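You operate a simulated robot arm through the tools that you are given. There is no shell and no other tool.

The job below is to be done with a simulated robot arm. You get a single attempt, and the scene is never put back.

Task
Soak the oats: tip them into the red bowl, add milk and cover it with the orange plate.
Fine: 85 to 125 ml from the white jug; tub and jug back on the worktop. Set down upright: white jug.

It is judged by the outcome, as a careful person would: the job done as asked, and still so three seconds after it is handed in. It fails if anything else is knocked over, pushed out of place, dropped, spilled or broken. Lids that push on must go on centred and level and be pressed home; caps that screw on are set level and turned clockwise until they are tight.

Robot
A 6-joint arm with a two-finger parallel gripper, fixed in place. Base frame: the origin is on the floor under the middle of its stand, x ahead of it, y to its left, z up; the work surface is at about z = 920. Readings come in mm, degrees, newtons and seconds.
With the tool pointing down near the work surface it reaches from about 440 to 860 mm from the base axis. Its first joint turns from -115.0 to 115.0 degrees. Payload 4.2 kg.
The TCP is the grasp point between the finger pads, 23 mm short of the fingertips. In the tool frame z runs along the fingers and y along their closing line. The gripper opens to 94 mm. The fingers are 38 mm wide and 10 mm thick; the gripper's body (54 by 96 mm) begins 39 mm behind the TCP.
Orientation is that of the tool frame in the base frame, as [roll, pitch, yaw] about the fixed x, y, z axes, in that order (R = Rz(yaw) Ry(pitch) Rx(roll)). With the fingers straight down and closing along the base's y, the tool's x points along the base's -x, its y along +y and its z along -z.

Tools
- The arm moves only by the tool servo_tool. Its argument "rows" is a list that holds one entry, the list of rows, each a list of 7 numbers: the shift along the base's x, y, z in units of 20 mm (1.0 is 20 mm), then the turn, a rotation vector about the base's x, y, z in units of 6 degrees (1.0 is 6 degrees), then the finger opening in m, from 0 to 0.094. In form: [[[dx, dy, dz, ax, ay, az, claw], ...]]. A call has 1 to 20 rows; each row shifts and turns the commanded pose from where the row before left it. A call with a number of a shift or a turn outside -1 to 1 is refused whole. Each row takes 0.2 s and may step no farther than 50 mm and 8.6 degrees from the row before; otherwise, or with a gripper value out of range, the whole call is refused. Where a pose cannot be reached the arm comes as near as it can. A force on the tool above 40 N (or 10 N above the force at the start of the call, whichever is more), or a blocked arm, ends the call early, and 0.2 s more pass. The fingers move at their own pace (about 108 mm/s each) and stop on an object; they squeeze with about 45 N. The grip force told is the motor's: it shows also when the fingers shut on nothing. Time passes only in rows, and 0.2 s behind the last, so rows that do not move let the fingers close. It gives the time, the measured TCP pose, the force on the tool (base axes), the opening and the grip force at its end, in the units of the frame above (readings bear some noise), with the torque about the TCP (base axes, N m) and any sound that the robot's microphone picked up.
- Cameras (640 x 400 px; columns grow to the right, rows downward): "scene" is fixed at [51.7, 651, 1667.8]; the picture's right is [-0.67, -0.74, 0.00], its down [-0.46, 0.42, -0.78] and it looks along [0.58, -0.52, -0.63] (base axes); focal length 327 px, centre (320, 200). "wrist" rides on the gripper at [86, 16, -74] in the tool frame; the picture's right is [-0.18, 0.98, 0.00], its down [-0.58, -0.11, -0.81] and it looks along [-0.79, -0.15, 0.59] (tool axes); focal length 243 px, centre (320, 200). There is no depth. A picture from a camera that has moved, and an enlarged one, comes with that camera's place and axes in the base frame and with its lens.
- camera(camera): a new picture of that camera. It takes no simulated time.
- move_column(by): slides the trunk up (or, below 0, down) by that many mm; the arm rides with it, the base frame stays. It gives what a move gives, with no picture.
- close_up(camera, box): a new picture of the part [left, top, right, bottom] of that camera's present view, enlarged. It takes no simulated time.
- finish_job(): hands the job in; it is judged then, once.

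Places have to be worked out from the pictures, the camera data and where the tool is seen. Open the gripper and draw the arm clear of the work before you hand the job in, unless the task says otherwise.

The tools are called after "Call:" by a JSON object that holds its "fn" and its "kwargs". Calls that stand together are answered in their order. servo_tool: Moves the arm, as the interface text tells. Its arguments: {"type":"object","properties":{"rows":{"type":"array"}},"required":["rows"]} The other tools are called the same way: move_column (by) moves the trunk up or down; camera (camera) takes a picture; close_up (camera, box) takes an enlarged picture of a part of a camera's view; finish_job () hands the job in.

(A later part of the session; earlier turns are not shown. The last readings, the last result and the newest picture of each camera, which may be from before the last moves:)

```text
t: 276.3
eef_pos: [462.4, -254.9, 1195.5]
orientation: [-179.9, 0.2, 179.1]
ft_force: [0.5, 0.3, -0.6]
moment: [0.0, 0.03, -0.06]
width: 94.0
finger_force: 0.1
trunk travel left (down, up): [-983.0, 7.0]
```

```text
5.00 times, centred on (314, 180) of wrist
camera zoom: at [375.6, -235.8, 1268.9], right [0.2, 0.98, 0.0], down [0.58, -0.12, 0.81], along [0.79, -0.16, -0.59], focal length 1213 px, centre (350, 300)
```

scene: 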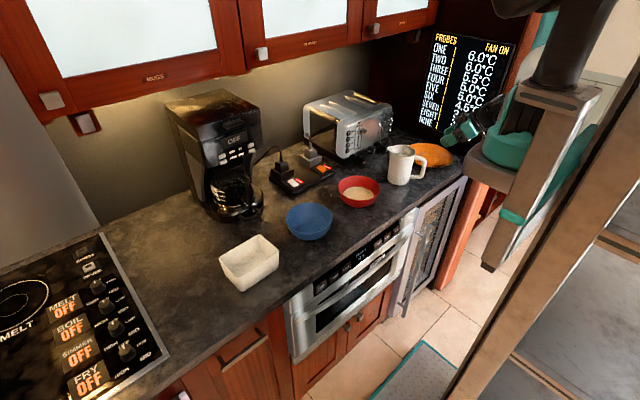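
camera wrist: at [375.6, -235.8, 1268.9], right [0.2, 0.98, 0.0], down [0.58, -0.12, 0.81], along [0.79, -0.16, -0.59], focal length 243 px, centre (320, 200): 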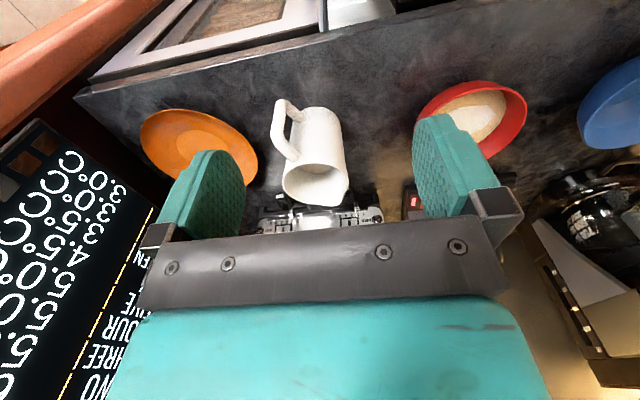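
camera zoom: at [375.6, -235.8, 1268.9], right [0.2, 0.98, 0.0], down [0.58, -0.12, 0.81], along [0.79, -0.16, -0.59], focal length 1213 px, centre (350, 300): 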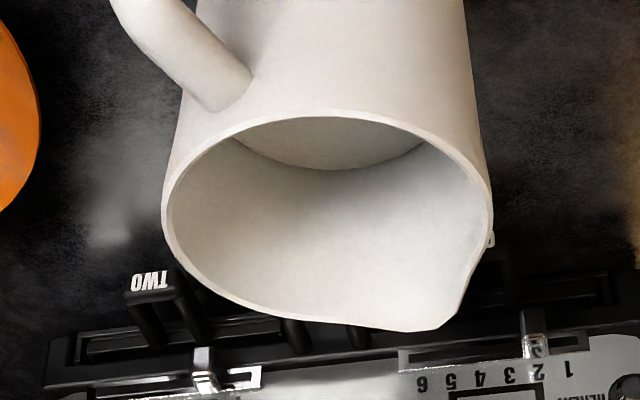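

The milk level dropped from z ≈ 1013 to ≈ 993 (≈ 19.7 mm → ~105 ml), right in the range; the jug stands upright. Next is the orange plate: I zoom in to measure it.

Call:
{"fn": "close_up", "kwargs": {"camera": "wrist", "box": [130, 90, 274, 180]}}

Call:
{"fn": "close_up", "kwargs": {"camera": "scene", "box": [384, 130, 464, 180]}}

Call:
{"fn": "camera", "kwargs": {"camera": "scene"}}

```text
4.44 times, centred on (202, 135) of wrist
camera zoom: at [375.6, -235.8, 1268.9], right [0.2, 0.98, 0.0], down [0.58, -0.12, 0.81], along [0.79, -0.16, -0.59], focal length 1078 px, centre (844, 489)
```

zoom: 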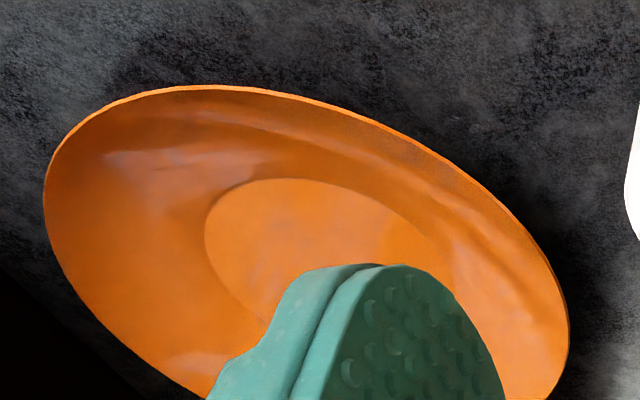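

```text
8.00 times, centred on (424, 155) of scene
camera zoom: at [51.7, 651.0, 1667.8], right [-0.67, -0.74, 0.0], down [-0.46, 0.42, -0.78], along [0.58, -0.52, -0.63], focal length 2616 px, centre (-512, 560)
```

zoom: 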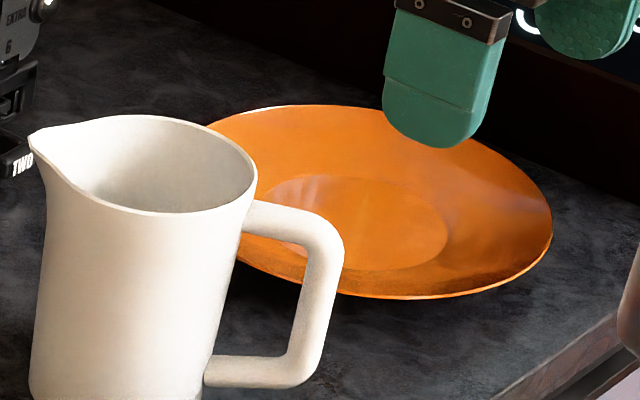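

```text
taken
```

scene: 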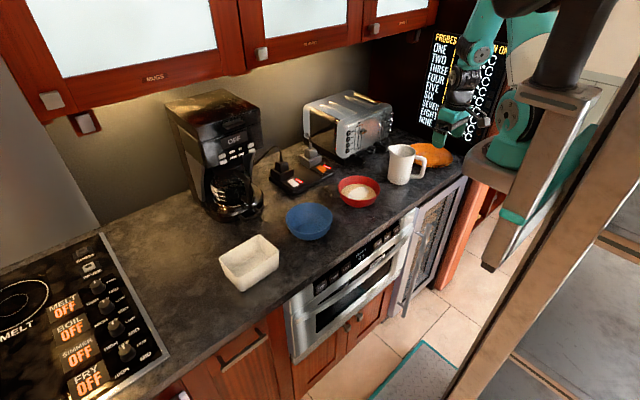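

The plate's centre is ≈ (638, -506), rim radius ≈ 99.5 mm, rim height ≈ 20 mm. I'll pinch its rim on the side facing the robot with a nearly horizontal tool; I need to know exactly where the worktop's front edge is.

Call:
{"fn": "close_up", "kwargs": {"camera": "wrist", "box": [70, 0, 390, 200]}}

Call:
{"fn": "close_up", "kwargs": {"camera": "scene", "box": [400, 120, 496, 180]}}

```text
2.00 times, centred on (230, 100) of wrist
camera zoom: at [375.6, -235.8, 1268.9], right [0.2, 0.98, 0.0], down [0.58, -0.12, 0.81], along [0.79, -0.16, -0.59], focal length 485 px, centre (500, 400)
```

zoom: 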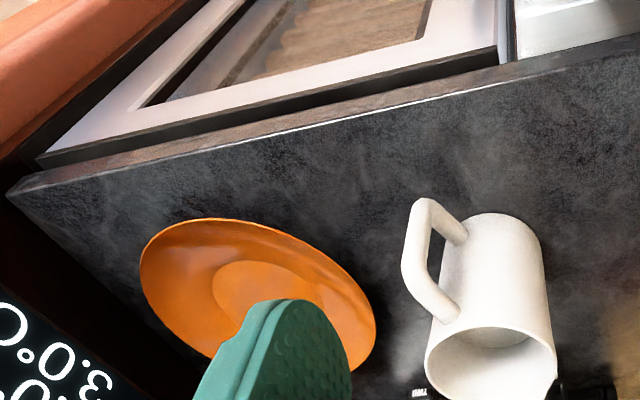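

```text
6.67 times, centred on (448, 150) of scene
camera zoom: at [51.7, 651.0, 1667.8], right [-0.67, -0.74, 0.0], down [-0.46, 0.42, -0.78], along [0.58, -0.52, -0.63], focal length 2180 px, centre (-533, 533)
```

zoom: 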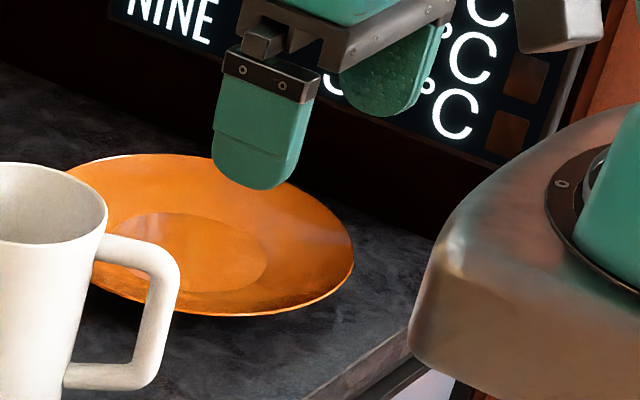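

The worktop's front edge is at x ≈ 505, so the gripper body can hang beyond it. Plan: tool pitched 22° below horizontal, approaching the plate's rim from azimuth -15°. I lower the trunk a bit, yaw by -105° and move to a start pose.

Call:
{"fn": "move_column", "kwargs": {"by": -100}}

Call:
{"fn": "servo_tool", "kwargs": {"rows": [[[0, -0.6, 0.3, 0, 0, -0.95, 0.05], [0, -0.6, 0.3, 0, 0, -0.95, 0.05], [0, -0.6, 0.3, 0, 0, -0.95, 0.05], [0, -0.6, 0.3, 0, 0, -0.95, 0.05], [0, -0.6, 0.3, 0, 0, -0.95, 0.05], [0, -0.6, 0.3, 0, 0, -0.95, 0.05]]]}}

```text
t: 277.6
eef_pos: [462.2, -254.8, 1094.6]
orientation: [-179.9, 0.2, 179.2]
ft_force: [-0.2, 0.3, 0.3]
moment: [-0.01, 0.04, -0.01]
width: 94.1
finger_force: 0.2
trunk travel left (down, up): [-883.0, 107.0]
```

```text
t: 279.0
eef_pos: [462.0, -326.9, 1132.8]
orientation: [-180.0, 0.2, 144.9]
ft_force: [0.1, -0.1, -0.3]
moment: [0.01, 0.0, 0.02]
width: 50.3
finger_force: 0.1
trunk travel left (down, up): [-883.0, 107.0]
```

Call:
{"fn": "servo_tool", "kwargs": {"rows": [[[0, -0.5, 0.1, 0, 0, -0.98, 0.05], [0, -0.5, 0.1, 0, 0, -0.98, 0.05], [0, -0.5, 0.1, 0, 0, -0.98, 0.05], [0, -0.5, 0.1, 0, 0, -0.98, 0.05], [0, -0.5, 0.1, 0, 0, -0.98, 0.05], [0, -0.5, 0, 0, 0, -0.98, 0.05]]]}}

Call:
{"fn": "servo_tool", "kwargs": {"rows": [[[0, -0.4, 0, 0, 0, -0.98, 0.05], [0, -0.4, 0, 0, 0, -0.98, 0.05], [0, -0.4, 0, 0, 0, -0.98, 0.05], [0, -0.4, 0, 0, 0, -0.98, 0.05], [0, -0.4, 0, 0, 0, -0.98, 0.05], [0, 0, 0, 0, 0, -1, 0.05]]]}}

```text
t: 280.4
eef_pos: [461.4, -386.1, 1140.9]
orientation: [-179.9, 0.1, 109.6]
ft_force: [0.2, 0.2, -0.3]
moment: [-0.02, 0.0, 0.02]
width: 50.0
finger_force: 0.1
trunk travel left (down, up): [-883.0, 107.0]
```

```text
t: 281.8
eef_pos: [462.0, -425.7, 1139.7]
orientation: [-179.9, 0.2, 74.2]
ft_force: [0.0, 0.2, -0.2]
moment: [-0.02, 0.01, -0.04]
width: 49.9
finger_force: 0.0
trunk travel left (down, up): [-883.0, 107.0]
```

Now I pitch the tool forward step by step.

Call:
{"fn": "servo_tool", "kwargs": {"rows": [[[0, -0.1, -0.3, -0.259, -0.966, 0, 0.05], [0, -0.1, -0.3, -0.259, -0.966, 0, 0.05], [0, -0.1, -0.3, -0.259, -0.966, 0, 0.05], [0, -0.1, -0.3, -0.259, -0.966, 0, 0.05]]]}}

```text
t: 282.8
eef_pos: [462.0, -433.1, 1118.7]
orientation: [156.0, 0.0, 74.3]
ft_force: [-0.8, -0.5, 0.3]
moment: [-0.03, -0.01, 0.0]
width: 50.0
finger_force: 0.1
trunk travel left (down, up): [-883.0, 107.0]
```

Call:
{"fn": "servo_tool", "kwargs": {"rows": [[[0, -0.15, -0.5, -0.259, -0.966, 0, 0.03], [0, -0.15, -0.5, -0.259, -0.966, 0, 0.03], [0, -0.15, -0.5, -0.259, -0.966, 0, 0.03]]]}}

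Call:
{"fn": "camera", "kwargs": {"camera": "scene"}}

```text
t: 283.6
eef_pos: [461.3, -443.6, 1087.2]
orientation: [138.1, -0.4, 74.3]
ft_force: [-0.4, -0.7, -0.4]
moment: [0.0, 0.01, 0.0]
width: 29.9
finger_force: 0.0
trunk travel left (down, up): [-883.0, 107.0]
```

```text
taken
```

scene: 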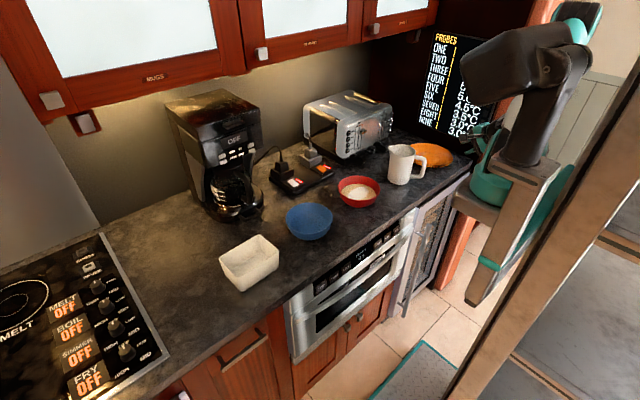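

Call:
{"fn": "servo_tool", "kwargs": {"rows": [[[0, -0.15, -0.6, -0.259, -0.966, 0, 0.03], [0, -0.15, -0.6, -0.259, -0.966, 0, 0.03]]]}}

Call:
{"fn": "servo_tool", "kwargs": {"rows": [[[0, -0.1, -0.6, -0.259, -0.966, 0, 0.03], [0, -0.1, -0.6, -0.259, -0.966, 0, 0.03], [0, 0, -0.3, -0.086, -0.319, 0, 0.03]]]}}

Call:
{"fn": "camera", "kwargs": {"camera": "wrist"}}

```text
t: 284.2
eef_pos: [462.6, -449.2, 1064.3]
orientation: [126.0, -0.4, 74.4]
ft_force: [-0.2, -0.3, -1.0]
moment: [-0.01, 0.06, -0.02]
width: 29.8
finger_force: 0.1
trunk travel left (down, up): [-883.0, 107.0]
```

```text
t: 285.0
eef_pos: [460.6, -454.1, 1033.5]
orientation: [112.1, -0.7, 74.4]
ft_force: [-0.4, -0.1, 0.3]
moment: [-0.02, -0.01, -0.02]
width: 30.1
finger_force: 0.1
trunk travel left (down, up): [-883.0, 107.0]
```

```text
taken
camera wrist: at [423.4, -353.6, 1076.7], right [0.3, -0.28, 0.91], down [-0.92, -0.35, 0.2], along [0.26, -0.89, -0.37], focal length 243 px, centre (320, 200)
```

wrist: 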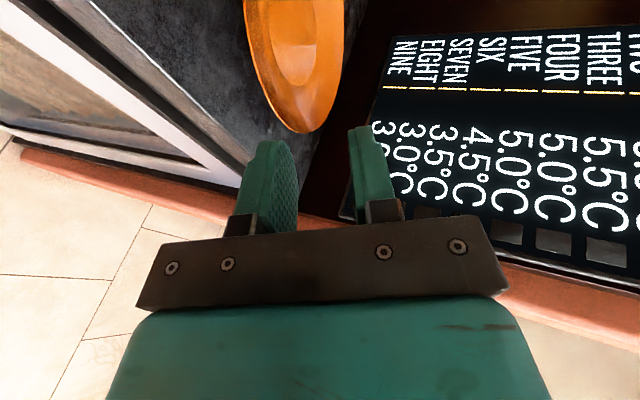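

Pitch 22° reached without limits. The plate's near rim will be on the tool axis after descending 56 mm. I descend.

Call:
{"fn": "servo_tool", "kwargs": {"rows": [[[-0.07, -0.05, -0.9, 0, 0, 0, 0.03], [-0.07, -0.05, -0.9, 0, 0, 0, 0.03], [-0.07, -0.05, -0.9, 0, 0, 0, 0.03]]]}}

Call:
{"fn": "camera", "kwargs": {"camera": "wrist"}}

Call:
{"fn": "close_up", "kwargs": {"camera": "wrist", "box": [230, 40, 406, 150]}}

```text
t: 285.8
eef_pos: [459.0, -456.7, 980.2]
orientation: [112.0, -0.5, 74.6]
ft_force: [-0.1, 0.2, 0.6]
moment: [-0.03, -0.01, 0.0]
width: 30.0
finger_force: 0.0
trunk travel left (down, up): [-883.0, 107.0]
```

```text
taken
camera wrist: at [420.3, -356.6, 1022.8], right [0.31, -0.28, 0.91], down [-0.91, -0.35, 0.2], along [0.26, -0.89, -0.37], focal length 243 px, centre (320, 200)
```

wrist: 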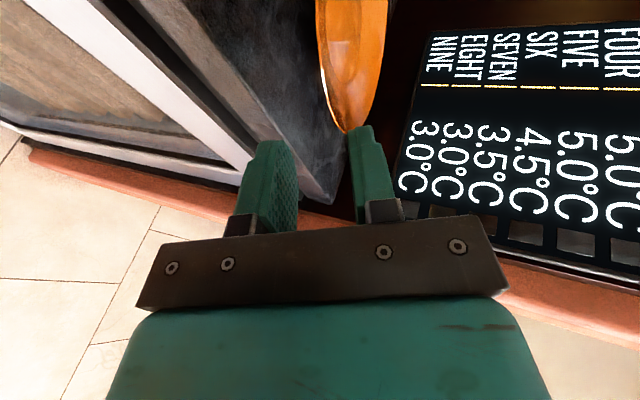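

```text
3.64 times, centred on (318, 95) of wrist
camera zoom: at [420.3, -356.6, 1022.8], right [0.31, -0.28, 0.91], down [-0.91, -0.35, 0.2], along [0.26, -0.89, -0.37], focal length 882 px, centre (327, 582)
```

zoom: 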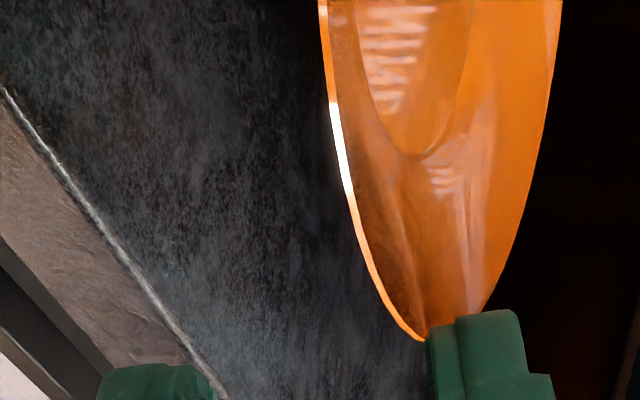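

The plate's rim is actually ~27 mm high (z ≈ 947), leaving more room underneath. I set the opening to 16 mm and advance 60 mm along the tool axis.

Call:
{"fn": "servo_tool", "kwargs": {"rows": [[[0, 0, 0, 0, 0, 0, 0.016], [0.895, -0.25, -0.36, 0, 0, 0, 0.016], [0.895, -0.25, -0.36, 0, 0, 0, 0.016], [0.895, -0.25, -0.36, 0, 0, 0, 0.016]]]}}

Call:
{"fn": "camera", "kwargs": {"camera": "wrist"}}

Call:
{"fn": "close_up", "kwargs": {"camera": "wrist", "box": [240, 80, 400, 180]}}

Call:
{"fn": "close_up", "kwargs": {"camera": "scene", "box": [390, 120, 486, 180]}}

```text
t: 286.8
eef_pos: [511.7, -471.2, 957.4]
orientation: [112.1, -0.7, 74.6]
ft_force: [-0.1, -0.4, 0.0]
moment: [0.01, 0.0, -0.02]
width: 15.9
finger_force: 0.1
trunk travel left (down, up): [-883.0, 107.0]
```

```text
taken
camera wrist: at [474.5, -371.0, 1001.3], right [0.3, -0.29, 0.91], down [-0.92, -0.35, 0.2], along [0.26, -0.89, -0.37], focal length 243 px, centre (320, 200)
```

wrist: 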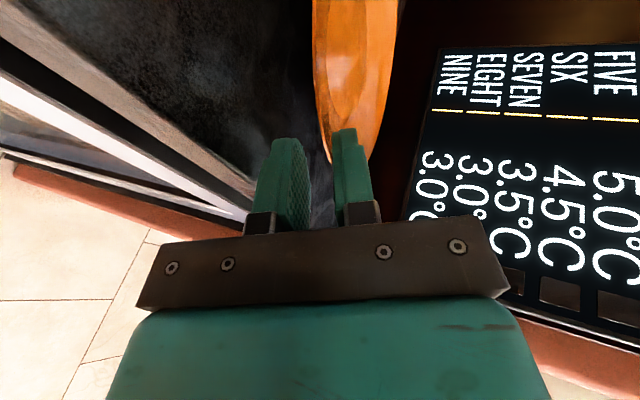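

```text
4.00 times, centred on (320, 130) of wrist
camera zoom: at [474.5, -371.0, 1001.3], right [0.3, -0.29, 0.91], down [-0.92, -0.35, 0.2], along [0.26, -0.89, -0.37], focal length 970 px, centre (320, 480)
```

zoom: 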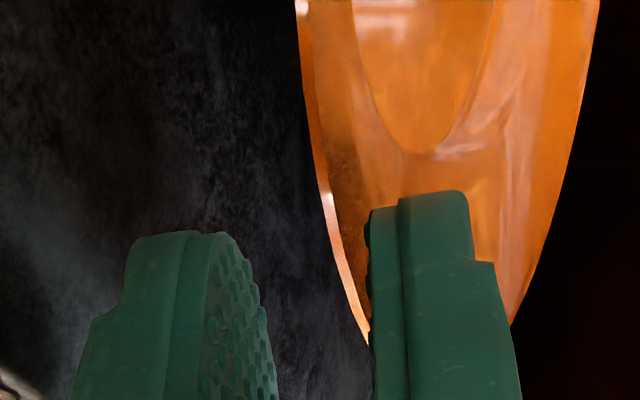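

```text
6.67 times, centred on (438, 150) of scene
camera zoom: at [51.7, 651.0, 1667.8], right [-0.67, -0.74, 0.0], down [-0.46, 0.42, -0.78], along [0.58, -0.52, -0.63], focal length 2180 px, centre (-467, 533)
```

zoom: 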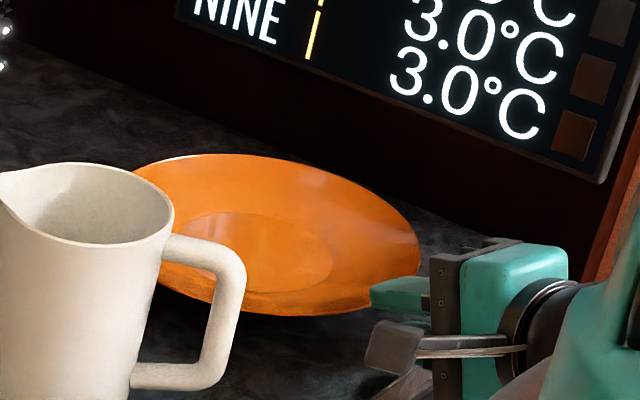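

The rim lies between the fingers. I advance the remaining ~32 mm carefully.

Call:
{"fn": "servo_tool", "kwargs": {"rows": [[[0.76, -0.22, -0.24, 0, 0, 0, 0.016]]]}}

Call:
{"fn": "servo_tool", "kwargs": {"rows": [[[0.5, -0.15, -0.16, 0, 0, 0, 0.016]]]}}

Call:
{"fn": "close_up", "kwargs": {"camera": "wrist", "box": [240, 80, 400, 180]}}

Call:
{"fn": "close_up", "kwargs": {"camera": "scene", "box": [390, 120, 486, 180]}}

```text
t: 287.2
eef_pos: [526.3, -475.6, 951.3]
orientation: [112.1, -0.6, 74.5]
ft_force: [0.1, -0.2, -0.9]
moment: [0.0, 0.0, 0.03]
width: 15.9
finger_force: 0.1
trunk travel left (down, up): [-883.0, 107.0]
```

```text
t: 287.6
eef_pos: [536.6, -477.7, 948.5]
orientation: [112.1, -0.6, 74.6]
ft_force: [0.0, 0.5, 1.4]
moment: [0.01, -0.04, 0.06]
width: 16.5
finger_force: 0.4
trunk travel left (down, up): [-883.0, 107.0]
```

```text
4.00 times, centred on (320, 130) of wrist
camera zoom: at [499.0, -378.5, 992.3], right [0.3, -0.29, 0.91], down [-0.92, -0.35, 0.2], along [0.26, -0.89, -0.37], focal length 970 px, centre (320, 480)
```

zoom: 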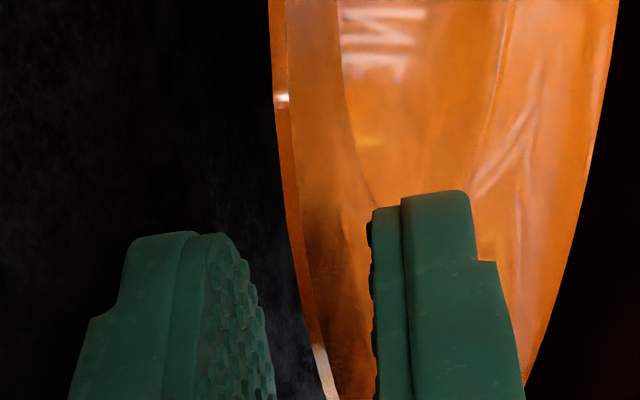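

```text
6.67 times, centred on (438, 150) of scene
camera zoom: at [51.7, 651.0, 1667.8], right [-0.67, -0.74, 0.0], down [-0.46, 0.42, -0.78], along [0.58, -0.52, -0.63], focal length 2180 px, centre (-467, 533)
```

zoom: 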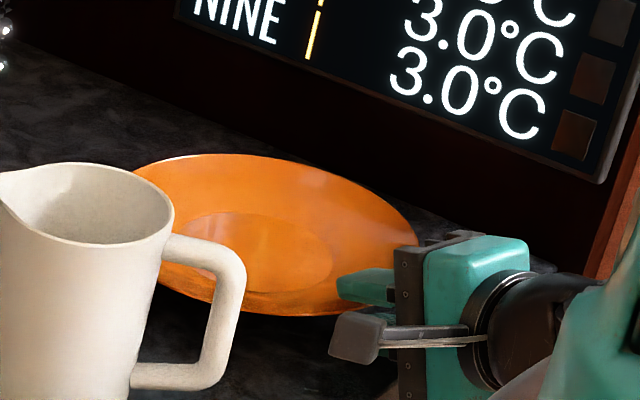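

Call:
{"fn": "servo_tool", "kwargs": {"rows": [[[0.28, -0.08, -0.08, 0, 0, 0, 0.016]]]}}

Call:
{"fn": "servo_tool", "kwargs": {"rows": [[[0, 0, 0, 0, 0, 0, 0.012], [0, 0, 0, 0, 0, 0, 0.008], [0, 0, 0, 0, 0, 0, 0.004], [0, 0, 0, 0, 0, 0, 0.0], [0, 0, 0, 0, 0, 0, 0.0]]]}}

Call:
{"fn": "close_up", "kwargs": {"camera": "wrist", "box": [240, 80, 400, 180]}}

Call:
{"fn": "close_up", "kwargs": {"camera": "scene", "box": [390, 120, 486, 180]}}

```text
t: 288.0
eef_pos: [541.8, -480.0, 947.0]
orientation: [112.2, -0.6, 74.5]
ft_force: [-0.2, 0.2, 0.7]
moment: [0.04, 0.02, -0.02]
width: 16.3
finger_force: 0.5
trunk travel left (down, up): [-883.0, 107.0]
```

```text
t: 289.2
eef_pos: [542.2, -480.1, 948.3]
orientation: [112.0, -0.5, 74.5]
ft_force: [1.8, -1.2, 10.5]
moment: [-0.67, -0.52, 0.04]
width: 3.6
finger_force: 45.8
trunk travel left (down, up): [-883.0, 107.0]
```

```text
4.00 times, centred on (320, 130) of wrist
camera zoom: at [504.2, -379.8, 991.7], right [0.3, -0.28, 0.91], down [-0.92, -0.35, 0.2], along [0.26, -0.89, -0.37], focal length 970 px, centre (320, 480)
```

zoom: 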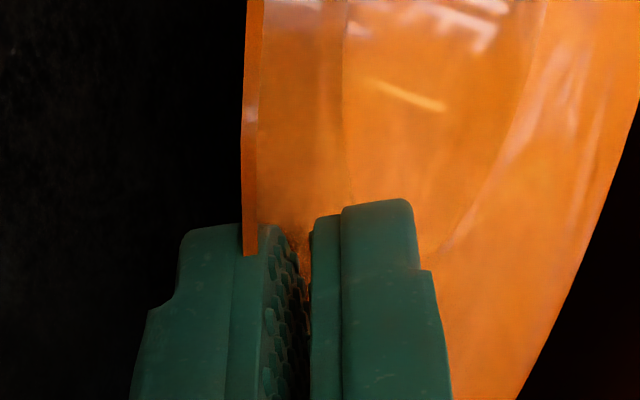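

```text
6.67 times, centred on (438, 150) of scene
camera zoom: at [51.7, 651.0, 1667.8], right [-0.67, -0.74, 0.0], down [-0.46, 0.42, -0.78], along [0.58, -0.52, -0.63], focal length 2180 px, centre (-467, 533)
```

zoom: 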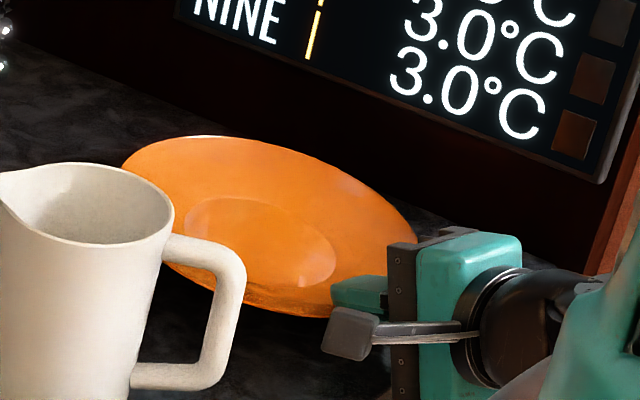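

The plate's rim is pinched (3.6 mm, 46 N). I lift slowly.

Call:
{"fn": "servo_tool", "kwargs": {"rows": [[[0, 0, 0.2, 0, 0, 0, 0.0], [0, 0, 0.2, 0, 0, 0, 0.0], [0, 0, 0.3, 0, 0, 0, 0.0], [0, 0, 0.4, 0, 0, 0, 0.0], [0, 0, 0.5, 0, 0, 0, 0.0]]]}}

Call:
{"fn": "close_up", "kwargs": {"camera": "scene", "box": [370, 100, 498, 180]}}

Call:
{"fn": "camera", "kwargs": {"camera": "wrist"}}

```text
t: 290.4
eef_pos: [542.1, -480.2, 981.4]
orientation: [112.3, -0.6, 74.7]
ft_force: [-0.3, -0.2, -2.6]
moment: [0.09, 0.28, -0.01]
width: 3.5
finger_force: 45.5
trunk travel left (down, up): [-883.0, 107.0]
```

```text
5.00 times, centred on (434, 140) of scene
camera zoom: at [51.7, 651.0, 1667.8], right [-0.67, -0.74, 0.0], down [-0.46, 0.42, -0.78], along [0.58, -0.52, -0.63], focal length 1635 px, centre (-250, 500)
```

zoom: 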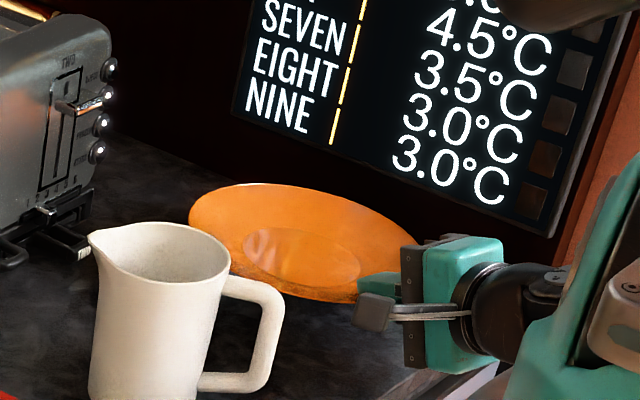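

```text
taken
camera wrist: at [504.5, -379.7, 1024.6], right [0.31, -0.29, 0.91], down [-0.91, -0.35, 0.2], along [0.26, -0.89, -0.37], focal length 243 px, centre (320, 200)
```

wrist: 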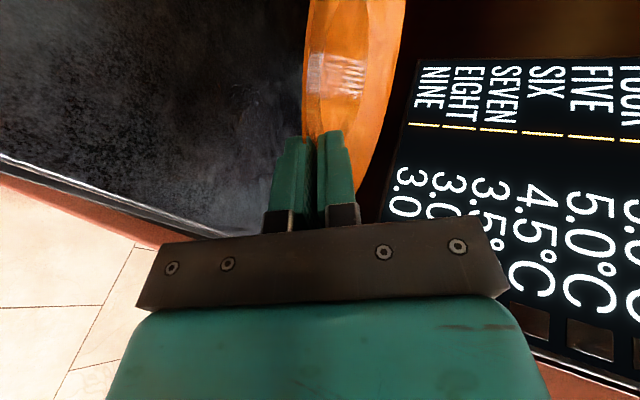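

The plate is held firmly (2.6 N). I raise it above the jug's height.

Call:
{"fn": "servo_tool", "kwargs": {"rows": [[[0, 0, 0.7, 0, 0, 0, 0.0], [0, 0, 1, 0, 0, 0, 0.0], [0, 0, 1, 0, 0, 0, 0.0], [0, 0, 1, 0, 0, 0, 0.0], [0, 0, 1, 0, 0, 0, 0.0], [0, 0, 1, 0, 0, 0, 0.0], [0, 0, 1, 0, 0, 0, 0.0], [0, 0, 0.5, 0, 0, 0, 0.0]]]}}

Call:
{"fn": "camera", "kwargs": {"camera": "scene"}}

Call:
{"fn": "close_up", "kwargs": {"camera": "scene", "box": [380, 80, 508, 160]}}

```text
t: 292.2
eef_pos: [540.0, -480.0, 1122.4]
orientation: [112.1, -0.6, 74.6]
ft_force: [1.0, 0.0, -4.0]
moment: [0.09, 0.3, 0.02]
width: 3.2
finger_force: 45.0
trunk travel left (down, up): [-883.0, 107.0]
```

```text
taken
```

scene: 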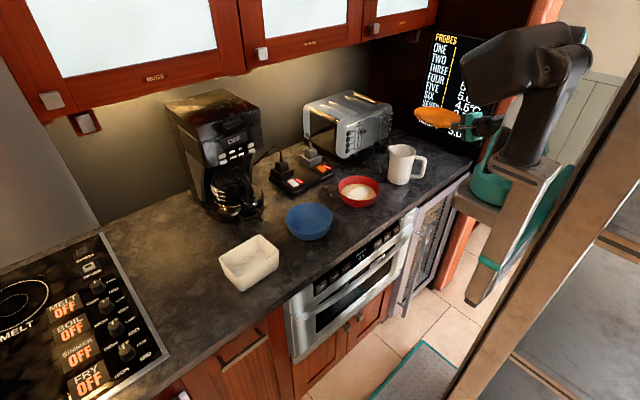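

```text
5.00 times, centred on (444, 120) of scene
camera zoom: at [51.7, 651.0, 1667.8], right [-0.67, -0.74, 0.0], down [-0.46, 0.42, -0.78], along [0.58, -0.52, -0.63], focal length 1635 px, centre (-300, 600)
```

zoom: 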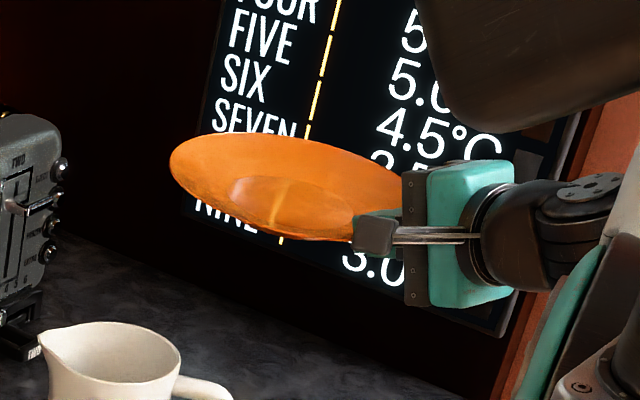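

The plate is nearly level in hand. I carry it over the jug to the bowl while yawing 60°, in short calls.

Call:
{"fn": "servo_tool", "kwargs": {"rows": [[[0.05, 0.5, 0, 0, 0, 0.3, 0.0], [0.09, 0.9, 0, 0, 0, 0.55, 0.0], [0.09, 0.9, 0, 0, 0, 0.55, 0.0], [0.09, 0.9, 0, 0, 0, 0.55, 0.0], [0.09, 0.9, 0, 0, 0, 0.55, 0.0], [0.09, 0.9, 0, 0, 0, 0.55, 0.0]]]}}

Call:
{"fn": "servo_tool", "kwargs": {"rows": [[[0.09, 0.9, 0, 0, 0, 0.55, 0.0], [0.09, 0.9, 0, 0, 0, 0.55, 0.0], [0.09, 0.9, 0, 0, 0, 0.55, 0.0], [0.09, 0.9, 0, 0, 0, 0.55, 0.0], [0.09, 0.9, 0, 0, 0, 0.55, 0.0], [0.09, 0.9, 0, 0, 0, 0.55, 0.0]]]}}

Call:
{"fn": "camera", "kwargs": {"camera": "scene"}}

```text
t: 293.6
eef_pos: [550.2, -380.8, 1123.6]
orientation: [112.1, -0.6, 92.9]
ft_force: [0.9, -0.8, -3.8]
moment: [0.0, 0.34, -0.02]
width: 3.4
finger_force: 45.2
trunk travel left (down, up): [-883.0, 107.0]
```

```text
t: 295.0
eef_pos: [562.6, -270.3, 1125.6]
orientation: [112.1, -0.6, 112.7]
ft_force: [-0.4, 0.2, -3.1]
moment: [-0.08, 0.33, -0.01]
width: 3.3
finger_force: 44.6
trunk travel left (down, up): [-883.0, 107.0]
```

```text
taken
```

scene: 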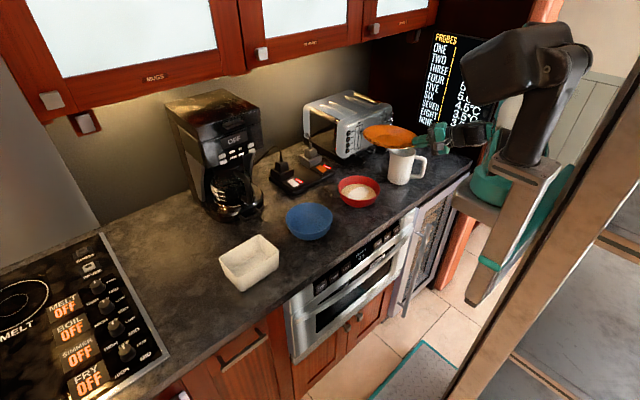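

Call:
{"fn": "servo_tool", "kwargs": {"rows": [[[0.06, 0.93, 0, 0, 0, 0.53, 0.0], [0.06, 0.93, 0, 0, 0, 0.53, 0.0], [0.06, 0.93, 0, 0, 0, 0.53, 0.0], [0.06, 0.93, 0, 0, 0, 0.53, 0.0]]]}}

Call:
{"fn": "servo_tool", "kwargs": {"rows": [[[0.06, 0.93, 0, 0, 0, 0.53, 0.0], [0.06, 0.9, 0, 0, 0, 0.53, 0.0], [0.06, 0.8, 0, 0, 0, 0.53, 0.0]]]}}

Call:
{"fn": "close_up", "kwargs": {"camera": "scene", "box": [310, 110, 470, 210]}}

Call:
{"fn": "camera", "kwargs": {"camera": "wrist"}}

```text
t: 296.0
eef_pos: [566.6, -197.3, 1123.5]
orientation: [112.1, -0.6, 125.4]
ft_force: [0.1, 0.1, -3.6]
moment: [-0.16, 0.27, -0.01]
width: 3.5
finger_force: 45.0
trunk travel left (down, up): [-883.0, 107.0]
```

```text
t: 296.8
eef_pos: [572.2, -144.7, 1122.7]
orientation: [112.1, -0.5, 135.0]
ft_force: [-0.3, 0.2, -3.6]
moment: [-0.23, 0.25, -0.01]
width: 3.4
finger_force: 44.7
trunk travel left (down, up): [-883.0, 107.0]
```

```text
4.00 times, centred on (390, 160) of scene
camera zoom: at [51.7, 651.0, 1667.8], right [-0.67, -0.74, 0.0], down [-0.46, 0.42, -0.78], along [0.58, -0.52, -0.63], focal length 1308 px, centre (40, 360)
```

zoom: 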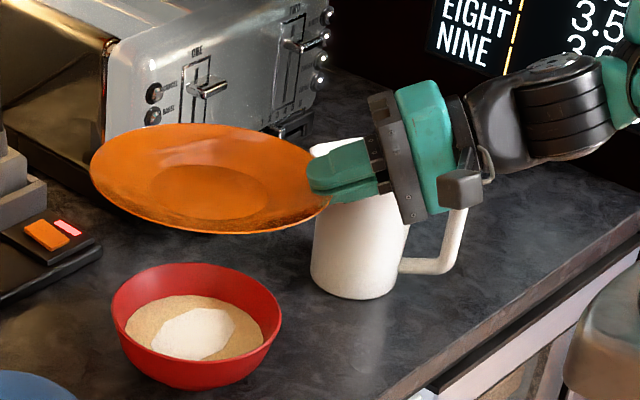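

```text
taken
camera wrist: at [467.0, -128.2, 1165.9], right [0.4, 0.12, 0.91], down [-0.15, -0.97, 0.2], along [0.91, -0.21, -0.37], focal length 243 px, centre (320, 200)
```

wrist: 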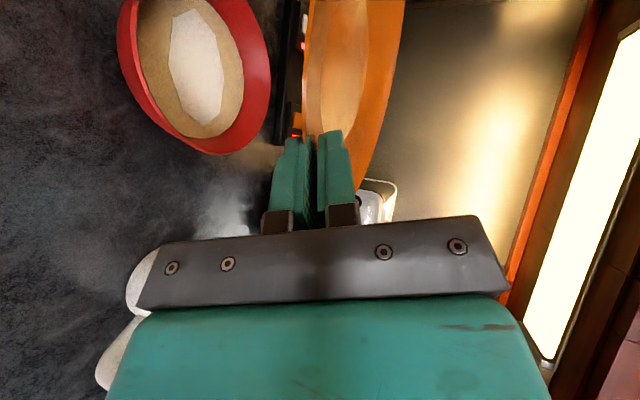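

The plate hangs over the bowl; perspective analysis shows its +y side ~5–6° high. I correct the tilt by rotating about -x and shift slightly, then re-measure.

Call:
{"fn": "servo_tool", "kwargs": {"rows": [[[-0.07, 0.15, 0, -0.465, 0.045, 0, 0.0], [-0.07, 0.15, 0, -0.465, 0.045, 0, 0.0], [0, 0, 0, 0, 0, 0, 0.0]]]}}

Call:
{"fn": "close_up", "kwargs": {"camera": "scene", "box": [322, 132, 402, 182]}}

```text
t: 297.6
eef_pos: [570.0, -139.9, 1122.9]
orientation: [116.6, 3.0, 135.0]
ft_force: [-0.4, -0.3, -3.7]
moment: [-0.24, 0.26, 0.02]
width: 3.3
finger_force: 45.4
trunk travel left (down, up): [-883.0, 107.0]
```

```text
8.00 times, centred on (362, 157) of scene
camera zoom: at [51.7, 651.0, 1667.8], right [-0.67, -0.74, 0.0], down [-0.46, 0.42, -0.78], along [0.58, -0.52, -0.63], focal length 2616 px, centre (-16, 544)
```

zoom: 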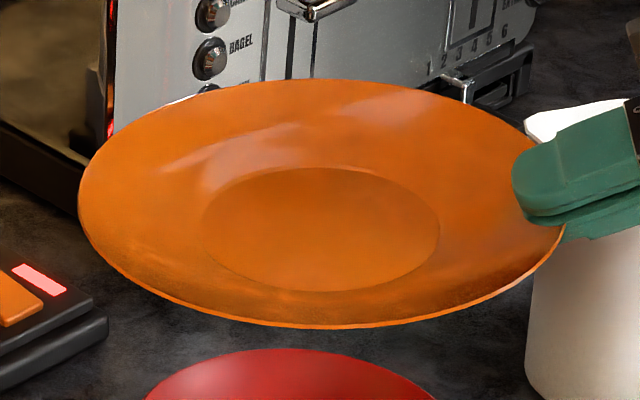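

Nearly level now (≈2° sideways). I make that last small correction and lower toward the bowl, to ~20 mm above its rim.

Call:
{"fn": "servo_tool", "kwargs": {"rows": [[[0, 0, -0.5, 0.21, -0.26, 0, 0.0], [0, 0, -0.9, 0, 0, 0, 0.0], [0, 0, -0.9, 0, 0, 0, 0.0], [0, 0, -0.9, 0, 0, 0, 0.0], [0, 0, -0.9, 0, 0, 0, 0.0], [0, 0, -0.4, 0, 0, 0, 0.0]]]}}

Call:
{"fn": "close_up", "kwargs": {"camera": "scene", "box": [318, 152, 398, 202]}}

Call:
{"fn": "close_up", "kwargs": {"camera": "scene", "box": [318, 172, 398, 222]}}

```text
t: 299.0
eef_pos: [569.1, -139.1, 1034.8]
orientation: [114.5, 3.2, 134.8]
ft_force: [1.0, 0.3, -3.2]
moment: [-0.27, 0.24, -0.03]
width: 3.3
finger_force: 44.2
trunk travel left (down, up): [-883.0, 107.0]
```

```text
8.00 times, centred on (358, 177) of scene
camera zoom: at [51.7, 651.0, 1667.8], right [-0.67, -0.74, 0.0], down [-0.46, 0.42, -0.78], along [0.58, -0.52, -0.63], focal length 2616 px, centre (16, 384)
```

zoom: 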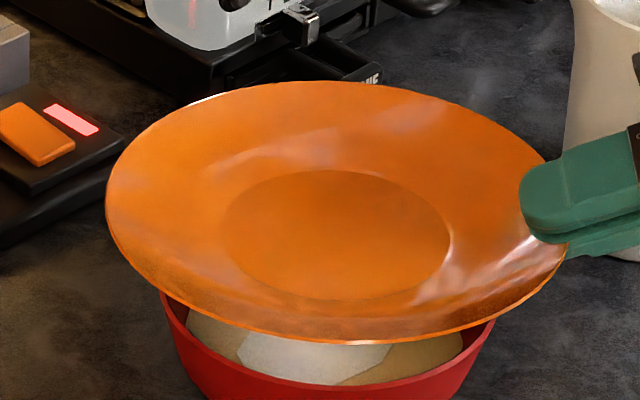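

```text
8.00 times, centred on (358, 197) of scene
camera zoom: at [51.7, 651.0, 1667.8], right [-0.67, -0.74, 0.0], down [-0.46, 0.42, -0.78], along [0.58, -0.52, -0.63], focal length 2616 px, centre (16, 224)
```

zoom: 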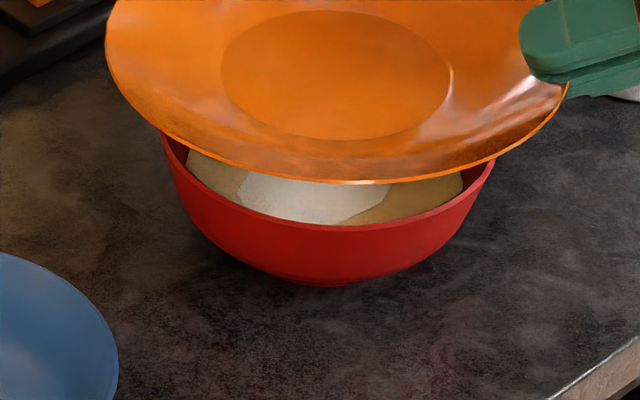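

The plate is level within ~2° and centred over the bowl within ~3 mm. I lower it slowly until contact.

Call:
{"fn": "servo_tool", "kwargs": {"rows": [[[0, 0, -0.4, 0, 0, 0, 0.0], [0, 0, -0.4, 0, 0, 0, 0.0], [0, 0, -0.3, 0, 0, 0, 0.0]]]}}

Call:
{"fn": "servo_tool", "kwargs": {"rows": [[[0, 0, -0.15, 0, 0, 0, 0.0], [0, 0, 0, 0, 0, 0, 0.0]]]}}

Call:
{"fn": "servo_tool", "kwargs": {"rows": [[[0, 0, -0.15, 0, 0, 0, 0.0], [0, 0, 0, 0, 0, 0, 0.0]]]}}

Call:
{"fn": "close_up", "kwargs": {"camera": "scene", "box": [318, 160, 398, 210]}}

```text
t: 299.8
eef_pos: [569.5, -140.2, 1013.1]
orientation: [114.5, 3.2, 134.9]
ft_force: [-0.4, -0.6, -3.2]
moment: [-0.2, 0.26, 0.0]
width: 3.4
finger_force: 44.2
trunk travel left (down, up): [-883.0, 107.0]
```

```text
t: 300.4
eef_pos: [569.2, -141.3, 1008.8]
orientation: [114.5, 3.3, 134.9]
ft_force: [-0.1, 0.3, -3.2]
moment: [-0.17, 0.23, 0.0]
width: 3.4
finger_force: 45.4
trunk travel left (down, up): [-883.0, 107.0]
```

```text
t: 301.0
eef_pos: [568.0, -139.9, 1005.4]
orientation: [114.3, 3.2, 134.9]
ft_force: [0.4, -0.8, 1.6]
moment: [-0.18, 0.01, -0.02]
width: 3.5
finger_force: 44.9
trunk travel left (down, up): [-883.0, 107.0]
```

```text
8.00 times, centred on (358, 185) of scene
camera zoom: at [51.7, 651.0, 1667.8], right [-0.67, -0.74, 0.0], down [-0.46, 0.42, -0.78], along [0.58, -0.52, -0.63], focal length 2616 px, centre (16, 320)
```

zoom: 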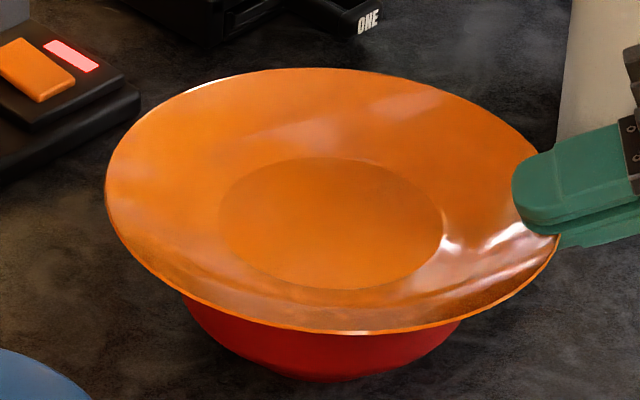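

Contact with the bowl is made. I lower ~2 mm more to seat it.

Call:
{"fn": "servo_tool", "kwargs": {"rows": [[[0, 0, -0.07, 0, 0, 0, 0.0], [0, 0, 0, 0, 0, 0, 0.0]]]}}

Call:
{"fn": "close_up", "kwargs": {"camera": "scene", "box": [318, 160, 398, 210]}}

Call:
{"fn": "camera", "kwargs": {"camera": "wrist"}}

```text
t: 301.6
eef_pos: [569.9, -140.8, 1005.8]
orientation: [114.4, 3.2, 135.0]
ft_force: [-0.9, 0.4, 4.9]
moment: [0.01, -0.16, 0.07]
width: 3.3
finger_force: 44.9
trunk travel left (down, up): [-883.0, 107.0]
```

```text
8.00 times, centred on (358, 185) of scene
camera zoom: at [51.7, 651.0, 1667.8], right [-0.67, -0.74, 0.0], down [-0.46, 0.42, -0.78], along [0.58, -0.52, -0.63], focal length 2616 px, centre (16, 320)
```

zoom: 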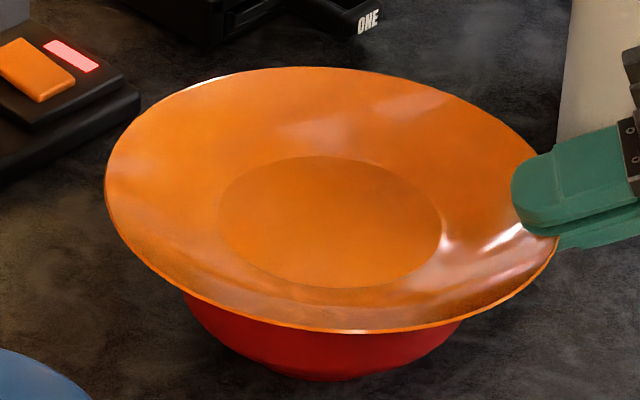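

```text
taken
camera wrist: at [463.2, -119.0, 1045.2], right [0.38, 0.19, 0.9], down [-0.15, -0.95, 0.27], along [0.91, -0.24, -0.34], focal length 243 px, centre (320, 200)
```

wrist: 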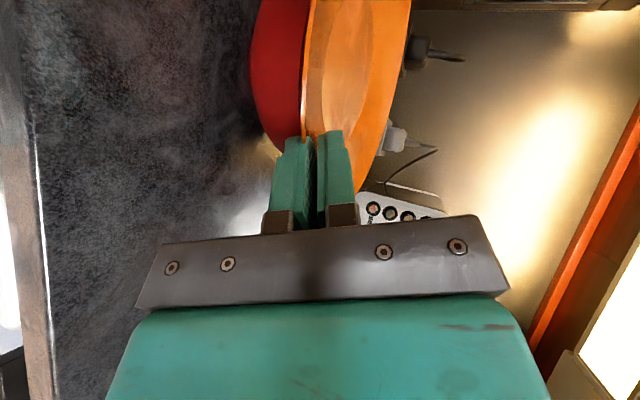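

Plate is supported by the bowl (moments near zero). I open the fingers a little.

Call:
{"fn": "servo_tool", "kwargs": {"rows": [[[0, 0, 0, 0, 0, 0, 0.005], [0, 0, 0, 0, 0, 0, 0.008], [0, 0, 0, 0, 0, 0, 0.012], [0, 0, 0, 0, 0, 0, 0.014]]]}}

Call:
{"fn": "close_up", "kwargs": {"camera": "scene", "box": [318, 160, 398, 210]}}

Call:
{"fn": "close_up", "kwargs": {"camera": "wrist", "box": [220, 40, 420, 165]}}

```text
t: 302.6
eef_pos: [569.3, -139.6, 1004.2]
orientation: [114.5, 3.1, 134.9]
ft_force: [-0.4, 0.1, 0.4]
moment: [0.01, -0.02, 0.02]
width: 14.1
finger_force: 0.0
trunk travel left (down, up): [-883.0, 107.0]
```

```text
8.00 times, centred on (358, 185) of scene
camera zoom: at [51.7, 651.0, 1667.8], right [-0.67, -0.74, 0.0], down [-0.46, 0.42, -0.78], along [0.58, -0.52, -0.63], focal length 2616 px, centre (16, 320)
```

zoom: 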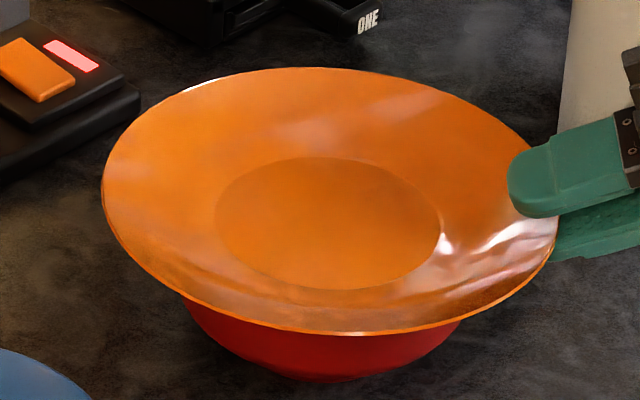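

```text
3.20 times, centred on (320, 102) of wrist
camera zoom: at [463.3, -119.1, 1044.9], right [0.38, 0.19, 0.9], down [-0.15, -0.95, 0.27], along [0.91, -0.24, -0.34], focal length 776 px, centre (320, 512)
```

zoom: 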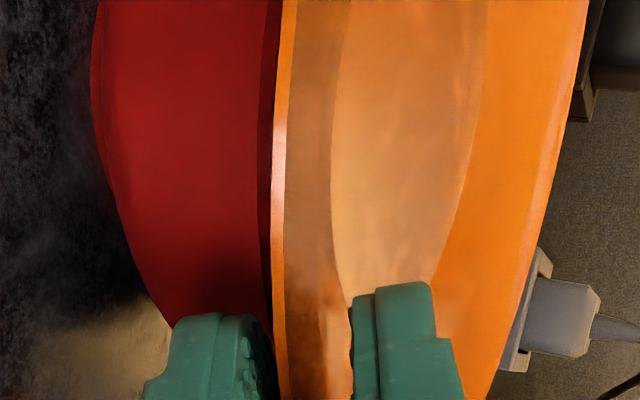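

The plate rests on the bowl. I retreat along the tool axis.

Call:
{"fn": "servo_tool", "kwargs": {"rows": [[[-0.33, -0.313, 0.207, 0, 0, 0, 0.014], [-0.66, -0.6265, 0.414, 0, 0, 0, 0.014], [-0.66, -0.6265, 0.414, 0, 0, 0, 0.014], [-0.66, -0.6265, 0.414, 0, 0, 0, 0.014]]]}}

Call:
{"fn": "close_up", "kwargs": {"camera": "scene", "box": [318, 160, 398, 210]}}

Call:
{"fn": "camera", "kwargs": {"camera": "wrist"}}

```text
t: 303.6
eef_pos: [522.7, -184.1, 1032.7]
orientation: [114.3, 3.1, 134.9]
ft_force: [0.0, -0.2, -0.4]
moment: [-0.02, 0.02, -0.02]
width: 14.2
finger_force: 0.1
trunk travel left (down, up): [-883.0, 107.0]
```

```text
8.00 times, centred on (358, 185) of scene
camera zoom: at [51.7, 651.0, 1667.8], right [-0.67, -0.74, 0.0], down [-0.46, 0.42, -0.78], along [0.58, -0.52, -0.63], focal length 2616 px, centre (16, 320)
```

zoom: 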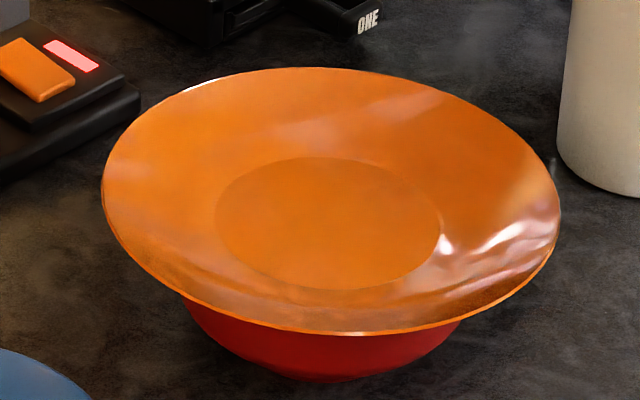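

```text
taken
camera wrist: at [416.0, -162.9, 1073.3], right [0.38, 0.19, 0.9], down [-0.15, -0.95, 0.27], along [0.91, -0.24, -0.34], focal length 243 px, centre (320, 200)
```

wrist: 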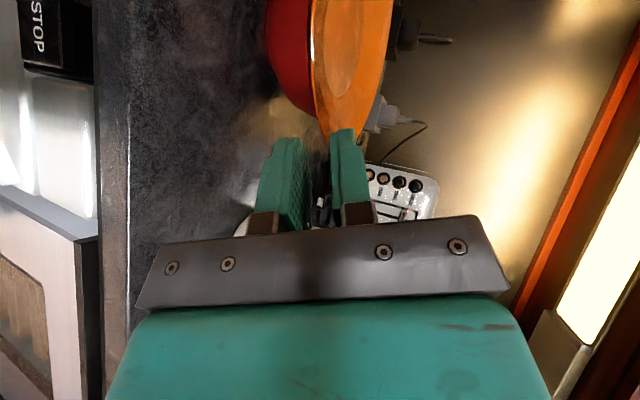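

The plate covers the bowl, centred within a few millimetres and level. I withdraw the arm upward and away, then check the whole scene.

Call:
{"fn": "servo_tool", "kwargs": {"rows": [[[-0.4, -0.4, 0.6, 0, 0, 0, 0.03], [-0.3, -0.3, 0.9, 0, 0, 0, 0.05], [-0.2, -0.2, 1, 0, 0, 0, 0.07], [-0.1, -0.1, 1, 0, 0, 0, 0.09], [0, 0, 1, 0, 0, 0, 0.09], [0, 0, 1, 0, 0, 0, 0.09], [0, 0, 1, 0, 0, 0, 0.09]]]}}

Call:
{"fn": "camera", "kwargs": {"camera": "scene"}}

Call:
{"fn": "close_up", "kwargs": {"camera": "scene", "box": [300, 120, 460, 220]}}

Call:
{"fn": "close_up", "kwargs": {"camera": "scene", "box": [190, 190, 350, 290]}}

```text
t: 305.2
eef_pos: [503.4, -202.8, 1166.4]
orientation: [114.4, 3.1, 134.9]
ft_force: [0.1, -0.2, -0.5]
moment: [0.03, 0.01, -0.01]
width: 90.0
finger_force: 0.1
trunk travel left (down, up): [-883.0, 107.0]
```

```text
taken
```

scene: 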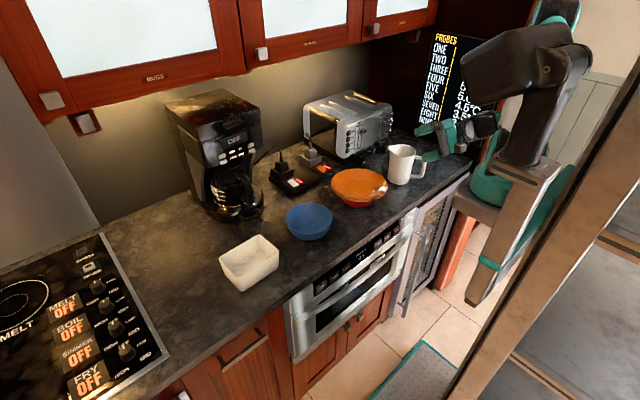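

```text
4.00 times, centred on (380, 170) of scene
camera zoom: at [51.7, 651.0, 1667.8], right [-0.67, -0.74, 0.0], down [-0.46, 0.42, -0.78], along [0.58, -0.52, -0.63], focal length 1308 px, centre (80, 320)
```

zoom: 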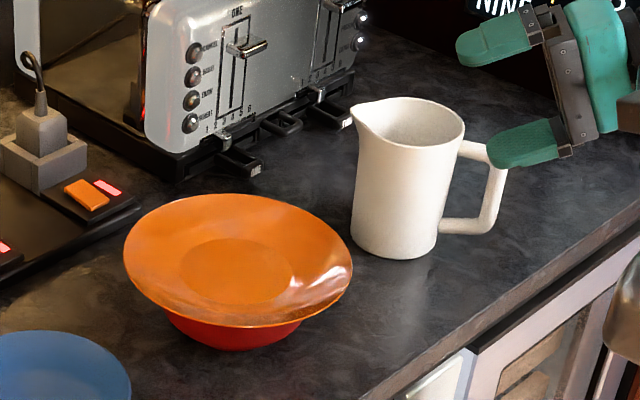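

```text
4.00 times, centred on (270, 240) of scene
camera zoom: at [51.7, 651.0, 1667.8], right [-0.67, -0.74, 0.0], down [-0.46, 0.42, -0.78], along [0.58, -0.52, -0.63], focal length 1308 px, centre (520, 40)
```

zoom: 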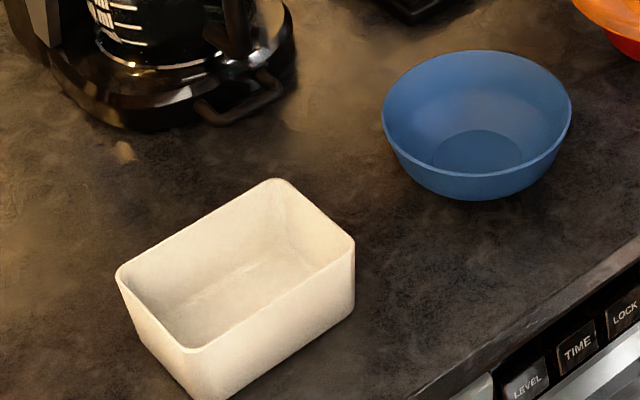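

Everything stands as it should. I zoom into the tub for leftovers and move the arm a bit further clear.

Call:
{"fn": "close_up", "kwargs": {"camera": "scene", "box": [216, 232, 284, 274]}}

Call:
{"fn": "servo_tool", "kwargs": {"rows": [[[0, -0.6, 0.8, 0, 0, 0, 0.09], [0, -0.8, 0.8, 0, 0, 0, 0.09], [0, -0.8, 0.8, 0, 0, 0, 0.09], [0, -0.8, 0.5, 0, 0, 0, 0.09], [0, -0.8, 0, 0, 0, 0, 0.09], [0, 0, 0, 0, 0, 0, 0.09]]]}}

Call:
{"fn": "camera", "kwargs": {"camera": "scene"}}

Call:
{"fn": "close_up", "kwargs": {"camera": "scene", "box": [318, 150, 438, 225]}}

```text
9.41 times, centred on (250, 253) of scene
camera zoom: at [51.7, 651.0, 1667.8], right [-0.67, -0.74, 0.0], down [-0.46, 0.42, -0.78], along [0.58, -0.52, -0.63], focal length 3077 px, centre (979, -299)
```

zoom: 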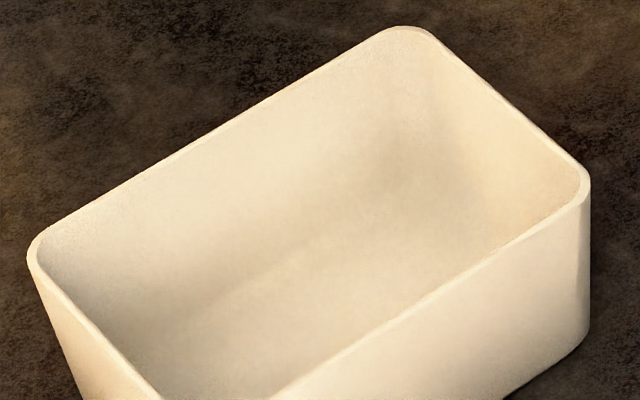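

```text
t: 306.6
eef_pos: [503.4, -280.1, 1223.9]
orientation: [114.4, 3.2, 134.9]
ft_force: [0.2, 0.2, -0.5]
moment: [0.03, 0.01, -0.05]
width: 90.2
finger_force: 0.1
trunk travel left (down, up): [-883.0, 107.0]
```

```text
taken
```

scene: 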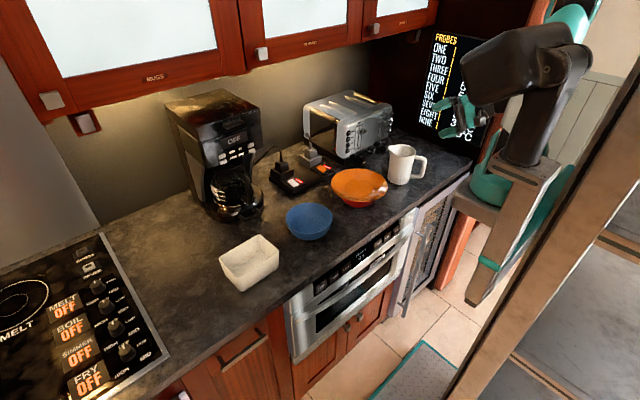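

```text
5.33 times, centred on (378, 188) of scene
camera zoom: at [51.7, 651.0, 1667.8], right [-0.67, -0.74, 0.0], down [-0.46, 0.42, -0.78], along [0.58, -0.52, -0.63], focal length 1744 px, centre (11, 267)
```

zoom: 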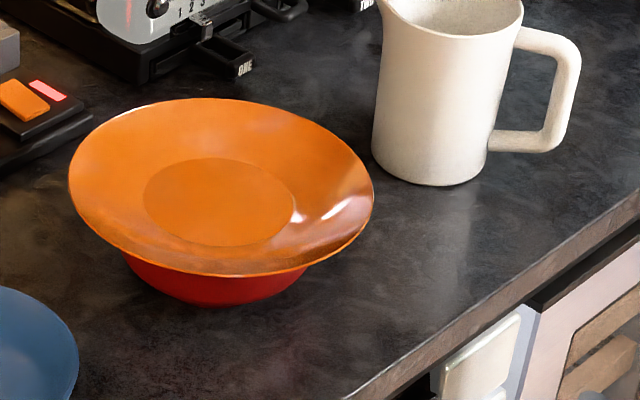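

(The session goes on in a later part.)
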